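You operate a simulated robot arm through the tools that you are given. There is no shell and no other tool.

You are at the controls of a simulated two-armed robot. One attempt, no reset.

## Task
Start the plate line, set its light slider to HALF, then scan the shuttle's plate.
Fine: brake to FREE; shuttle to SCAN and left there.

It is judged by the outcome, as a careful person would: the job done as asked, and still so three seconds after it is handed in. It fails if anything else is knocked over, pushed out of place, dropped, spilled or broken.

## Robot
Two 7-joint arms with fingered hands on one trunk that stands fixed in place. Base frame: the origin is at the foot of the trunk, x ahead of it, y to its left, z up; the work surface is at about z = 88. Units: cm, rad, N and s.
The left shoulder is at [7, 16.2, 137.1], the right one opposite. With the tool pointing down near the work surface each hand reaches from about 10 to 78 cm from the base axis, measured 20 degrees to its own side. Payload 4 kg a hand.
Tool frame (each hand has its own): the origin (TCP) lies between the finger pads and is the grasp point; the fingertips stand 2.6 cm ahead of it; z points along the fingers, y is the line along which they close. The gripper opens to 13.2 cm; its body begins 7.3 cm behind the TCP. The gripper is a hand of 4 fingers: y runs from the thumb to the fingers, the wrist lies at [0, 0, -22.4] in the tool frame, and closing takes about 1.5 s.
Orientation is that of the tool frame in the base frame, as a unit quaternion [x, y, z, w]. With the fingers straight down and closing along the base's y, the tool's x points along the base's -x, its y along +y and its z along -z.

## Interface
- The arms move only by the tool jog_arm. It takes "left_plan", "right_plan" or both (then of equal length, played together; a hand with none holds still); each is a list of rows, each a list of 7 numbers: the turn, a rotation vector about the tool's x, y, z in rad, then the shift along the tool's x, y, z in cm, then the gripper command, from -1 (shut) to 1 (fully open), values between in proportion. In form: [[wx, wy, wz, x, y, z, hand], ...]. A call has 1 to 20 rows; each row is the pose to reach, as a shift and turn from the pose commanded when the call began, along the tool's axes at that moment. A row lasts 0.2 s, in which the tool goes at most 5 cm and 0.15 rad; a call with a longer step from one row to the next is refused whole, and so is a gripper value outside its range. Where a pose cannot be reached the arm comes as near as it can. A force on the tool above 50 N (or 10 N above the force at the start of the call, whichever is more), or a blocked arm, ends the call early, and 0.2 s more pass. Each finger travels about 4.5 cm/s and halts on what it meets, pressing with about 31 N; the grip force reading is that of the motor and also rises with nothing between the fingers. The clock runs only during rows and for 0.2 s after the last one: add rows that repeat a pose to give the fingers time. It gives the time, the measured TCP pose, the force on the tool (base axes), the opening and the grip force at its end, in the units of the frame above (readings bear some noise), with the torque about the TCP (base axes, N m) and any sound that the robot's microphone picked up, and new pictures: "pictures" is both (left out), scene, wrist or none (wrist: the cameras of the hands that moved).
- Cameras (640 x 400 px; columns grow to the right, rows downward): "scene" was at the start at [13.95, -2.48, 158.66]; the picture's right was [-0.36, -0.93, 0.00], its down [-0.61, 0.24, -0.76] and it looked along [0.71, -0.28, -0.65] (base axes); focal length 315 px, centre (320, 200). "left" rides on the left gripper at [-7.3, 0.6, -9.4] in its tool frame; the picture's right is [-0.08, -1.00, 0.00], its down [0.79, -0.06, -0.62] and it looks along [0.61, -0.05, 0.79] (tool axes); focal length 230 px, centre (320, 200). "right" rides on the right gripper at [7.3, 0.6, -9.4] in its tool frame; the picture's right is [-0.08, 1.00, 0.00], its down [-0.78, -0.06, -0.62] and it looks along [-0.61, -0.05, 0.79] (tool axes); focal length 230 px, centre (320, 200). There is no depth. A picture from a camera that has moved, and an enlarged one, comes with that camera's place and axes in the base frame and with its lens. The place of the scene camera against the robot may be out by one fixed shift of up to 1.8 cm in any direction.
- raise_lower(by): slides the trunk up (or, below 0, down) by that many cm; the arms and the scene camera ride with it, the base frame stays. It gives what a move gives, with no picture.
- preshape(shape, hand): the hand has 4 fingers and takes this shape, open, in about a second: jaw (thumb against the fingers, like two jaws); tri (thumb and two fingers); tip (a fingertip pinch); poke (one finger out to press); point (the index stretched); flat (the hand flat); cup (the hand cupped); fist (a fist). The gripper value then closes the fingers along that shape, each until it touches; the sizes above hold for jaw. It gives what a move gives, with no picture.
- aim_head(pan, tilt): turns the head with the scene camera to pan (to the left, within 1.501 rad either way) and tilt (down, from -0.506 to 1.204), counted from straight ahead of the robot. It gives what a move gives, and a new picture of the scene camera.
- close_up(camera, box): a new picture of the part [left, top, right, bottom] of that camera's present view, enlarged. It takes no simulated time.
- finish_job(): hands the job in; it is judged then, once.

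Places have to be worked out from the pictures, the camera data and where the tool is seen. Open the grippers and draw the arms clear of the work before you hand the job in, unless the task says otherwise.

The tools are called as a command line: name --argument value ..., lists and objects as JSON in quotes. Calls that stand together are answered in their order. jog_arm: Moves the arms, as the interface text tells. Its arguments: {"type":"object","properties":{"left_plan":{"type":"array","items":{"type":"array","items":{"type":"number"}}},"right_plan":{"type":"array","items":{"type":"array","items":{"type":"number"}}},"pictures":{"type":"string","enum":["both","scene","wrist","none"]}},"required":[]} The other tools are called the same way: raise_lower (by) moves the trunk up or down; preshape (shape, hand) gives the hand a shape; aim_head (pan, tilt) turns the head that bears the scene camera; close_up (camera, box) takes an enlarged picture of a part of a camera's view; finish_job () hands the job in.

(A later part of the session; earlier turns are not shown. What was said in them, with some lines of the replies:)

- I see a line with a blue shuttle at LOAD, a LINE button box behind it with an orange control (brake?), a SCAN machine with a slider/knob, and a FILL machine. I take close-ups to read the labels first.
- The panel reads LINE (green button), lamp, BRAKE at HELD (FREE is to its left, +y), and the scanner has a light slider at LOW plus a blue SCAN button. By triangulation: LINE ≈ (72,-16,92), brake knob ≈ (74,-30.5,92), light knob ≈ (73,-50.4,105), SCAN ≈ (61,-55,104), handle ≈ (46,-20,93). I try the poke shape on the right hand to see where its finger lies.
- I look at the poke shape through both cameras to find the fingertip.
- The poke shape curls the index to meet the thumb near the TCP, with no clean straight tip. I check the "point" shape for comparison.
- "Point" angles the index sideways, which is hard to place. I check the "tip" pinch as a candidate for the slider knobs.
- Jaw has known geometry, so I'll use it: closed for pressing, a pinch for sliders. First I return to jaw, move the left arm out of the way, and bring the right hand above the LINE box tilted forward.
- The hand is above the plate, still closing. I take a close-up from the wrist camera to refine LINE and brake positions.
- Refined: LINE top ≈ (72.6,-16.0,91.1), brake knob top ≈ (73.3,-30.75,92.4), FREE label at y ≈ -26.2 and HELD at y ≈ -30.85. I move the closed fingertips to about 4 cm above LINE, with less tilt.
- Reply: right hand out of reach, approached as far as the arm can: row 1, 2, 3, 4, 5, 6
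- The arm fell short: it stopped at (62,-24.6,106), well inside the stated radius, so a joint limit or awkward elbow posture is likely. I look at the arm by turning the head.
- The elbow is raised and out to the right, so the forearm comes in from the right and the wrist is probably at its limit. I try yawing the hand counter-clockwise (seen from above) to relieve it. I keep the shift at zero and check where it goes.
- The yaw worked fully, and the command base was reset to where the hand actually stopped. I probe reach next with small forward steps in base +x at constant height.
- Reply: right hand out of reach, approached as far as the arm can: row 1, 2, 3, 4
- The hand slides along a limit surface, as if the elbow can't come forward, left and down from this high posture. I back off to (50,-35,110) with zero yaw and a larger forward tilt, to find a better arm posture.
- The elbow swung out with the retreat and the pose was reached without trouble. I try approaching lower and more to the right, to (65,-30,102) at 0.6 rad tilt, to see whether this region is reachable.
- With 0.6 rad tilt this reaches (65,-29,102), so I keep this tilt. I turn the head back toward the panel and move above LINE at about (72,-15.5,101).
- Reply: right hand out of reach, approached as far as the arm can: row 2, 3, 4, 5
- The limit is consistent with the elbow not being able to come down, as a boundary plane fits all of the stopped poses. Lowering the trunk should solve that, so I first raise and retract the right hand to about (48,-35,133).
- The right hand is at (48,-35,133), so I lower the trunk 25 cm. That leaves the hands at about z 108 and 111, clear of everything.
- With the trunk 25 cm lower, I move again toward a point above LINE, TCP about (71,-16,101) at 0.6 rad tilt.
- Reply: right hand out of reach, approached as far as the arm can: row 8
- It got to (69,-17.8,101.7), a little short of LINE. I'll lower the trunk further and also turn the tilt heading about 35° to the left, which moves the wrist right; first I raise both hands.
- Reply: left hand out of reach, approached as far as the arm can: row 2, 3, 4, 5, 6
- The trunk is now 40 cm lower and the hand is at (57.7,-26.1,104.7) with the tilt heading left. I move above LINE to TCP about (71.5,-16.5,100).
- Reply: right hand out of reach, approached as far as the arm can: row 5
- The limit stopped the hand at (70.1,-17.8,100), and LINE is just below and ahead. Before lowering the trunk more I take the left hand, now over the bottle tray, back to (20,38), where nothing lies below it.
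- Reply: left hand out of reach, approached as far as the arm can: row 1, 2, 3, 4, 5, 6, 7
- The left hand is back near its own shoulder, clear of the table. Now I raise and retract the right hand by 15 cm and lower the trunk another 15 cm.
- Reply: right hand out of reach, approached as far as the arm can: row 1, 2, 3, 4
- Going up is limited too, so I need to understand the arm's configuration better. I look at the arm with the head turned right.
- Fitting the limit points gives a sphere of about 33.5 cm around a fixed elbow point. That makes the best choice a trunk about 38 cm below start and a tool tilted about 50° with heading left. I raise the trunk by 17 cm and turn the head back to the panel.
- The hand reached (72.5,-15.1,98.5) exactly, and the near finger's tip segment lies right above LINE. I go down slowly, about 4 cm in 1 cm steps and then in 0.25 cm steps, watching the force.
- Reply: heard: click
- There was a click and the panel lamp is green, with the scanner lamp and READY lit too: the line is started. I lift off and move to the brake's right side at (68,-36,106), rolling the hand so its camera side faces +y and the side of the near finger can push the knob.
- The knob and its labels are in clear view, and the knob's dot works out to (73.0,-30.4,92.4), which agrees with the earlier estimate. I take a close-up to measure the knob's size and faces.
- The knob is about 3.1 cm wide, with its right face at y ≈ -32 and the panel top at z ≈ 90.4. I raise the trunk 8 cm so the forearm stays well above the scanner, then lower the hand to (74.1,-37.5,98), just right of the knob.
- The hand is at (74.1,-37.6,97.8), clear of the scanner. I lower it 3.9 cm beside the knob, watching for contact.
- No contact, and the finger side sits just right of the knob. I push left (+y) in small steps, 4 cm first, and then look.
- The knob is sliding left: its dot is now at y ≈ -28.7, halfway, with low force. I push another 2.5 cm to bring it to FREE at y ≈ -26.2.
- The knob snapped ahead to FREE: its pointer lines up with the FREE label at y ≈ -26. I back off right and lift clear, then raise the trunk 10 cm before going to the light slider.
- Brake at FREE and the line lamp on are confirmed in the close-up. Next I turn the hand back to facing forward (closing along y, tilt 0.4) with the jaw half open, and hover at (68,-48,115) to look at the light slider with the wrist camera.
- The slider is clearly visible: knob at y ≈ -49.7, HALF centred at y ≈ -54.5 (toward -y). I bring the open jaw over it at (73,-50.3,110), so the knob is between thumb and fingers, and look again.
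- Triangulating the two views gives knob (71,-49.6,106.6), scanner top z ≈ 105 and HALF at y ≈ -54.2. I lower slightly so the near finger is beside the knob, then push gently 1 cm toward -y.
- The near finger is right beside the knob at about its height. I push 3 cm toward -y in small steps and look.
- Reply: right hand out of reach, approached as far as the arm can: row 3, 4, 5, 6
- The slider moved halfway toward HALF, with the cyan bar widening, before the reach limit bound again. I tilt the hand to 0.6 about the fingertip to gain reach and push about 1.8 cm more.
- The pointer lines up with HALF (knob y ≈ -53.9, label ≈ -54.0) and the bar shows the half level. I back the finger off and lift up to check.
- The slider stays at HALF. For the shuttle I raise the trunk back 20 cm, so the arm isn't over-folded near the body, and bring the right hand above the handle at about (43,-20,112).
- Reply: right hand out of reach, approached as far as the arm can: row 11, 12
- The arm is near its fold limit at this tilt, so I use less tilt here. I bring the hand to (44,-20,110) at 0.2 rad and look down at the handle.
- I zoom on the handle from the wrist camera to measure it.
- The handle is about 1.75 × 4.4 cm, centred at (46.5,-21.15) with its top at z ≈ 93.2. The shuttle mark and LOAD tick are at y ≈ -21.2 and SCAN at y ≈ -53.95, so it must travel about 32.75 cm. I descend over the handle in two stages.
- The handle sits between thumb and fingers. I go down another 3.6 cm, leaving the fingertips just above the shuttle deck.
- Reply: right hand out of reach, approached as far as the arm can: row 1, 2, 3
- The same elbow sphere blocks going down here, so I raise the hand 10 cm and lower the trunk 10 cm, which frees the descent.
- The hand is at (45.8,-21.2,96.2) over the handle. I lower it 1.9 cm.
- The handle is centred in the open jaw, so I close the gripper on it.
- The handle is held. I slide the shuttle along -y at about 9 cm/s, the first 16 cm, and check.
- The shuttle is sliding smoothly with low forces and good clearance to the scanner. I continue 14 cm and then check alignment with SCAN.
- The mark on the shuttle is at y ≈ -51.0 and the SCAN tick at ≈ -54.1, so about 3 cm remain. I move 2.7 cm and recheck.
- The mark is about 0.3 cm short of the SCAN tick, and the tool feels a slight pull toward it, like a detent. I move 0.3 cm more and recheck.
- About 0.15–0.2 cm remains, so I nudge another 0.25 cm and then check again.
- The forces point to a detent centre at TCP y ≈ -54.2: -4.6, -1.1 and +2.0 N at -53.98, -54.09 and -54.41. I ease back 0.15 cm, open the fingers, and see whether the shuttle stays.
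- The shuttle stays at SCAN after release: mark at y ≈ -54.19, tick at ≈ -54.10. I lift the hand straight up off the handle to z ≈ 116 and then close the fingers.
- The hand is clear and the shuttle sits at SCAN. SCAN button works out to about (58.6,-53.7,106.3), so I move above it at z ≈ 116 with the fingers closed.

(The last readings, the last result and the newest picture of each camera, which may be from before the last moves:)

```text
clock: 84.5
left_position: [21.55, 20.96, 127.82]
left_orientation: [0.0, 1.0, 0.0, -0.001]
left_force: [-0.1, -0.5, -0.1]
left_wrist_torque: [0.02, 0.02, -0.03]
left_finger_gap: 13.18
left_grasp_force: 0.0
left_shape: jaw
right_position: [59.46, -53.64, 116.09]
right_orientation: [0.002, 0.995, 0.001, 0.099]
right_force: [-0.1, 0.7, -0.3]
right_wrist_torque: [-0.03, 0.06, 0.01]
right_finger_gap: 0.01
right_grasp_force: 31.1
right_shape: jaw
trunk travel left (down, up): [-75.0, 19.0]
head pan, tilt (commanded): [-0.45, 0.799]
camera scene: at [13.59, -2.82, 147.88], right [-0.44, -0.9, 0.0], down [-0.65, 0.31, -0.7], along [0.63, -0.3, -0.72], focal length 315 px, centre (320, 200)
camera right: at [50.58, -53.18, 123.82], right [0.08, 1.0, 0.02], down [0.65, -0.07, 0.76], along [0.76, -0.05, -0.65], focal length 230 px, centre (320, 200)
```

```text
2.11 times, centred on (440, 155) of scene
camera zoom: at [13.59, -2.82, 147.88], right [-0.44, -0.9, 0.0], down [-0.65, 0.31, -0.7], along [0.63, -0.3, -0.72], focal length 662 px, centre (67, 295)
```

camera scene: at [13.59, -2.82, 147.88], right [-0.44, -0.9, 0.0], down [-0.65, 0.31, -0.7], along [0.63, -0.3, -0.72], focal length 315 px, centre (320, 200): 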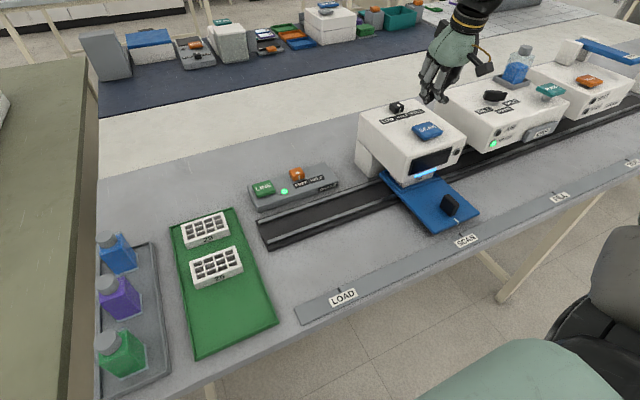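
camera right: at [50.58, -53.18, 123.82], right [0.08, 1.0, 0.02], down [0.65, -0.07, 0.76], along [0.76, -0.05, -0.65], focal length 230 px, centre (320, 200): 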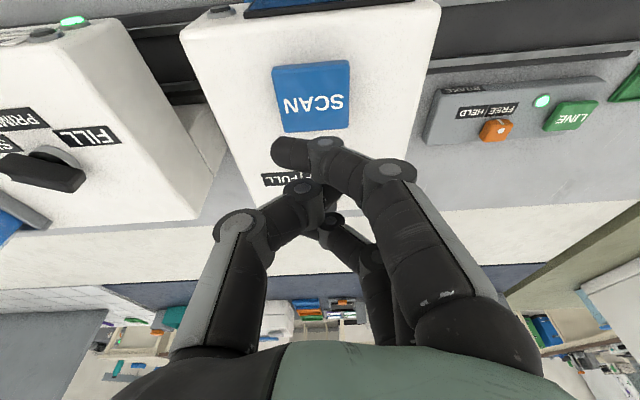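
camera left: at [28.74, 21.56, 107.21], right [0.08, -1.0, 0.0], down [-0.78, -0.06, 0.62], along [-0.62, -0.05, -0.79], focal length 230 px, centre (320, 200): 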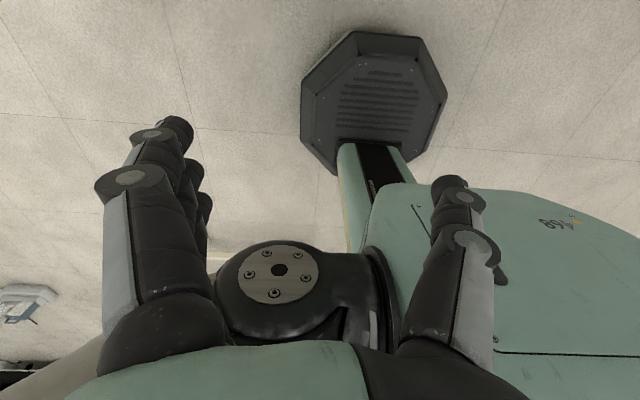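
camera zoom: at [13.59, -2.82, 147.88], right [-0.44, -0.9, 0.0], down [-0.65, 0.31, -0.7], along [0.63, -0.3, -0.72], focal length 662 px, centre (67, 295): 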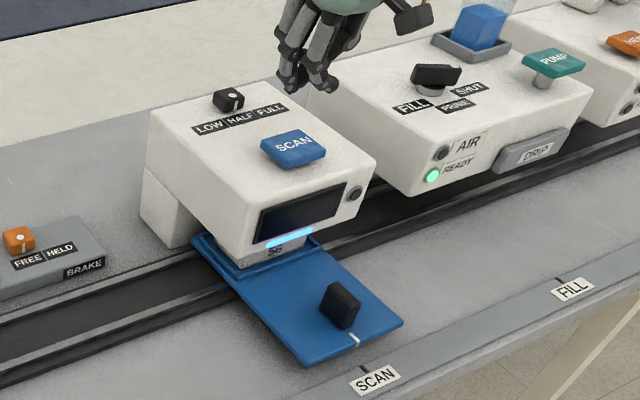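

SCAN is at about (58.8,-54.2) right under the closed fingers. I go down to just above the button and then press in 0.3 cm steps, listening for a click.

jog_arm --right_plan '[[0, 0, 0, 0.5, -0.1, 1.9, -1], [0, 0, 0, 0.9, -0.2, 3.85, -1], [0, 0, 0, 1.3, -0.2, 5.3, -1], [0, 0, 0, 1.5, -0.2, 6.0, -1], [0, 0, 0, 1.56, -0.2, 6.3, -1], [0, 0, 0, 1.62, -0.2, 6.6, -1], [0, 0, 0, 1.68, -0.2, 6.9, -1]]' --pictures "both"

close_up --camera "scene" --box '[340, 60, 540, 250]'

```text
clock: 86.1
left_position: [21.41, 21.03, 128.0]
left_orientation: [0.0, 1.0, -0.001, 0.001]
left_force: [-0.2, 0.7, 0.3]
left_wrist_torque: [-0.02, 0.0, 0.05]
left_finger_gap: 13.17
left_grasp_force: 0.0
left_shape: jaw
right_position: [58.7, -53.93, 109.31]
right_orientation: [0.003, 0.995, 0.001, 0.102]
right_force: [1.2, -2.3, 11.8]
right_wrist_torque: [0.1, -0.03, -0.04]
right_finger_gap: 0.01
right_grasp_force: 31.2
right_shape: jaw
trunk travel left (down, up): [-75.0, 19.0]
head pan, tilt (commanded): [-0.45, 0.799]
heard: click
camera scene: at [13.17, -2.81, 147.94], right [-0.44, -0.9, 0.0], down [-0.64, 0.31, -0.7], along [0.63, -0.3, -0.72], focal length 315 px, centre (320, 200)
camera right: at [49.8, -53.37, 117.07], right [0.08, 1.0, 0.02], down [0.64, -0.06, 0.76], along [0.76, -0.05, -0.65], focal length 230 px, centre (320, 200)
```

scene: 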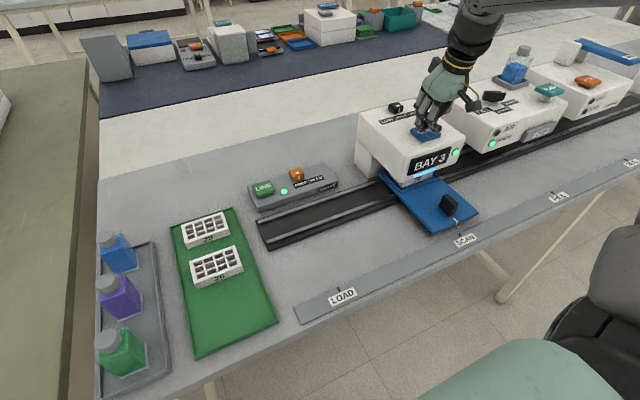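
right: 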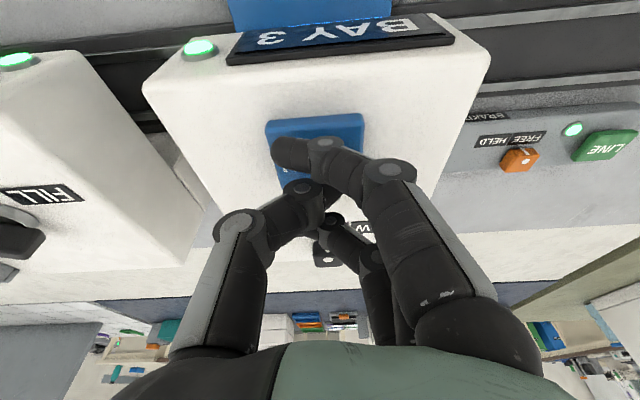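

```text
2.11 times, centred on (440, 155) of scene
camera zoom: at [13.17, -2.81, 147.94], right [-0.44, -0.9, 0.0], down [-0.64, 0.31, -0.7], along [0.63, -0.3, -0.72], focal length 662 px, centre (67, 295)
```

zoom: 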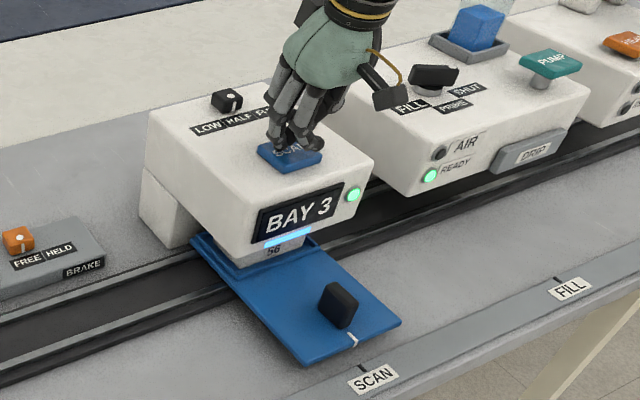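

There was a click, the scanner shows "BAY 3" and its lamp is green: the plate is scanned. I lift straight up, then draw back clear of the work and open the gripper.

jog_arm --right_plan '[[0, 0, 0, -0.5, 0, -2.4, -1], [0, 0, 0, -1.1, 0, -5.6, -1], [0, 0, 0, -1.8, 0, -8.8, -1], [0, 0, 0, 0.7, 2.3, -10.8, -1], [0, 0, 0, 3.2, 4.7, -12.9, -1], [0, 0, 0, 5.7, 7, -14.9, -1], [0, 0, 0, 8.2, 9.3, -16.9, -0.5], [0, 0, 0, 10.7, 11.7, -19, 0], [0, 0, 0, 13.1, 14, -21, 0.5], [0, 0, 0, 13.1, 14, -21, 1], [0, 0, 0, 13.1, 14, -21, 1], [0, 0, 0, 13.1, 14, -21, 1], [0, 0, 0, 13.1, 14, -21, 1], [0, 0, 0, 13.1, 14, -21, 1]]' --pictures "both"

close_up --camera "scene" --box '[240, 60, 540, 250]'

```text
clock: 89.1
left_position: [21.44, 21.01, 127.98]
left_orientation: [0.0, 1.0, 0.0, 0.0]
left_force: [0.7, 0.1, -0.1]
left_wrist_torque: [0.0, -0.02, -0.01]
left_finger_gap: 13.19
left_grasp_force: 0.1
left_shape: jaw
right_position: [41.84, -39.57, 127.21]
right_orientation: [0.001, 0.995, 0.002, 0.1]
right_force: [0.0, 0.2, 0.2]
right_wrist_torque: [0.02, 0.01, 0.01]
right_finger_gap: 13.16
right_grasp_force: 0.2
right_shape: jaw
trunk travel left (down, up): [-75.0, 19.0]
head pan, tilt (commanded): [-0.45, 0.799]
camera scene: at [13.32, -2.92, 147.91], right [-0.44, -0.9, 0.0], down [-0.65, 0.31, -0.7], along [0.63, -0.3, -0.72], focal length 315 px, centre (320, 200)
camera right: at [33.12, -39.23, 134.92], right [0.08, 1.0, 0.02], down [0.65, -0.07, 0.76], along [0.76, -0.05, -0.65], focal length 230 px, centre (320, 200)
```

scene: 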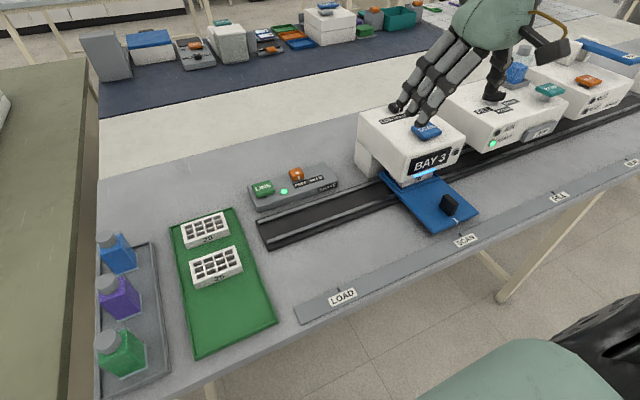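
right: 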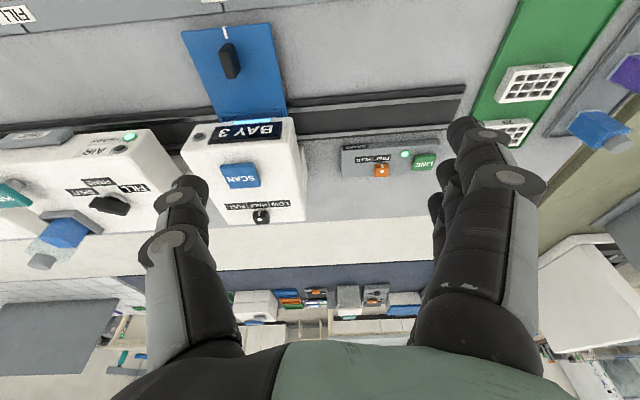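

```text
2.11 times, centred on (390, 155) of scene
camera zoom: at [13.32, -2.92, 147.91], right [-0.44, -0.9, 0.0], down [-0.65, 0.31, -0.7], along [0.63, -0.3, -0.72], focal length 662 px, centre (173, 295)
```

zoom: 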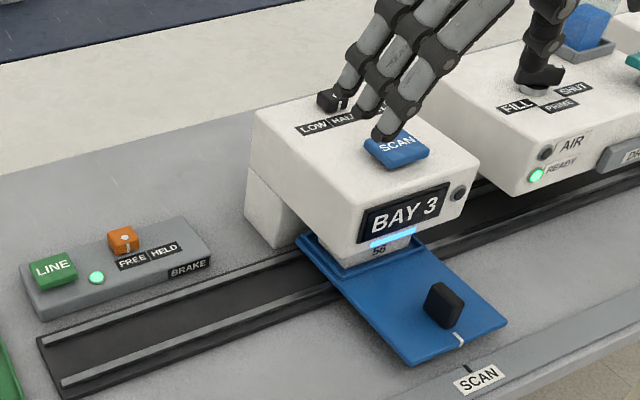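

The display still shows BAY 3, and the shuttle is at SCAN with the line lamp on. I make a last check of slider, brake and shuttle from the wrist camera.

close_up --camera "right" --box '[180, 100, 320, 230]'

close_up --camera "right" --box '[320, 120, 460, 200]'

close_up --camera "right" --box '[150, 0, 310, 100]'

```text
3.08 times, centred on (250, 165) of right
camera zoom: at [33.12, -39.23, 134.92], right [0.08, 1.0, 0.02], down [0.65, -0.07, 0.76], along [0.76, -0.05, -0.65], focal length 708 px, centre (535, 308)
```

zoom: 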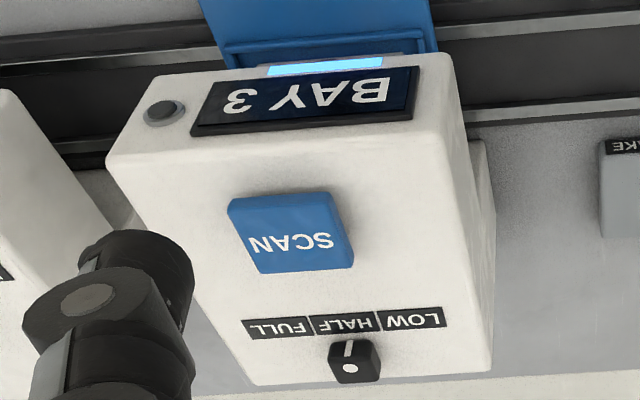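

```text
4.57 times, centred on (390, 160) of right
camera zoom: at [33.12, -39.23, 134.92], right [0.08, 1.0, 0.02], down [0.65, -0.07, 0.76], along [0.76, -0.05, -0.65], focal length 1052 px, centre (0, 383)
```

zoom: 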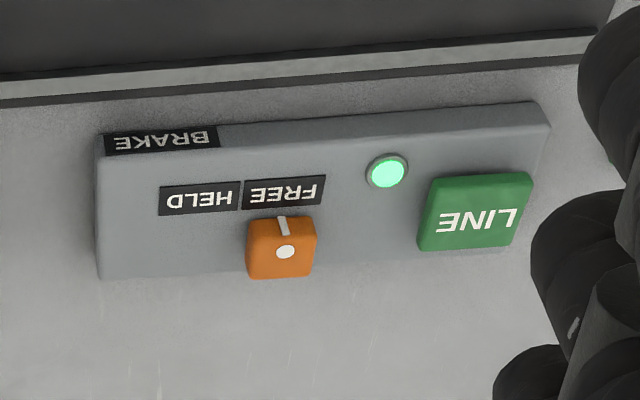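

```text
4.00 times, centred on (230, 50) of right
camera zoom: at [33.12, -39.23, 134.92], right [0.08, 1.0, 0.02], down [0.65, -0.07, 0.76], along [0.76, -0.05, -0.65], focal length 920 px, centre (680, 800)
```

zoom: 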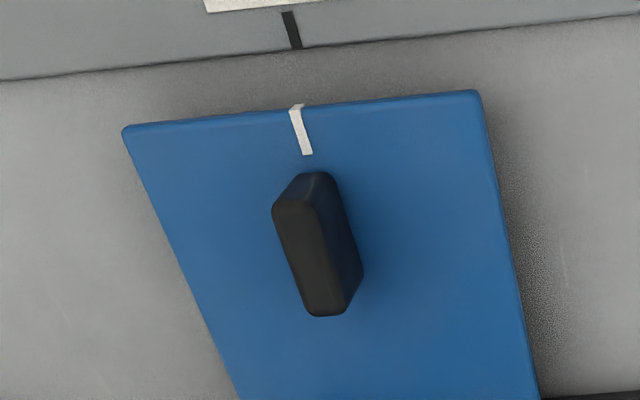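

The close-ups confirm each step: the line lamp is green, the light slider points at HALF, the brake is at FREE, the shuttle mark is at the SCAN tick, and the display reads BAY 3. Both grippers are open and the arms are clear, so I hand the job in.

finish_job

```text
The job is handed in.
```

The job is handed in: the plate line is running, the light slider is at HALF, and the shuttle's plate is scanned. The scanner clicked, its lamp went green, and its display now reads "BAY 3".

- **Line:** LINE clicked when pressed and its lamp is green.
- **Brake:** it is at FREE, and I left it there.
- **Shuttle:** it is at SCAN and left there. Its mark is within about 1 mm of the SCAN tick by my measurement.
- **Surroundings:** I saw nothing knocked over or pushed out of place. Both grippers are open and the arms are clear of the work.

The trunk is 10 cm lower than at the start, because the right arm could not reach the panel and the handle from the original height.
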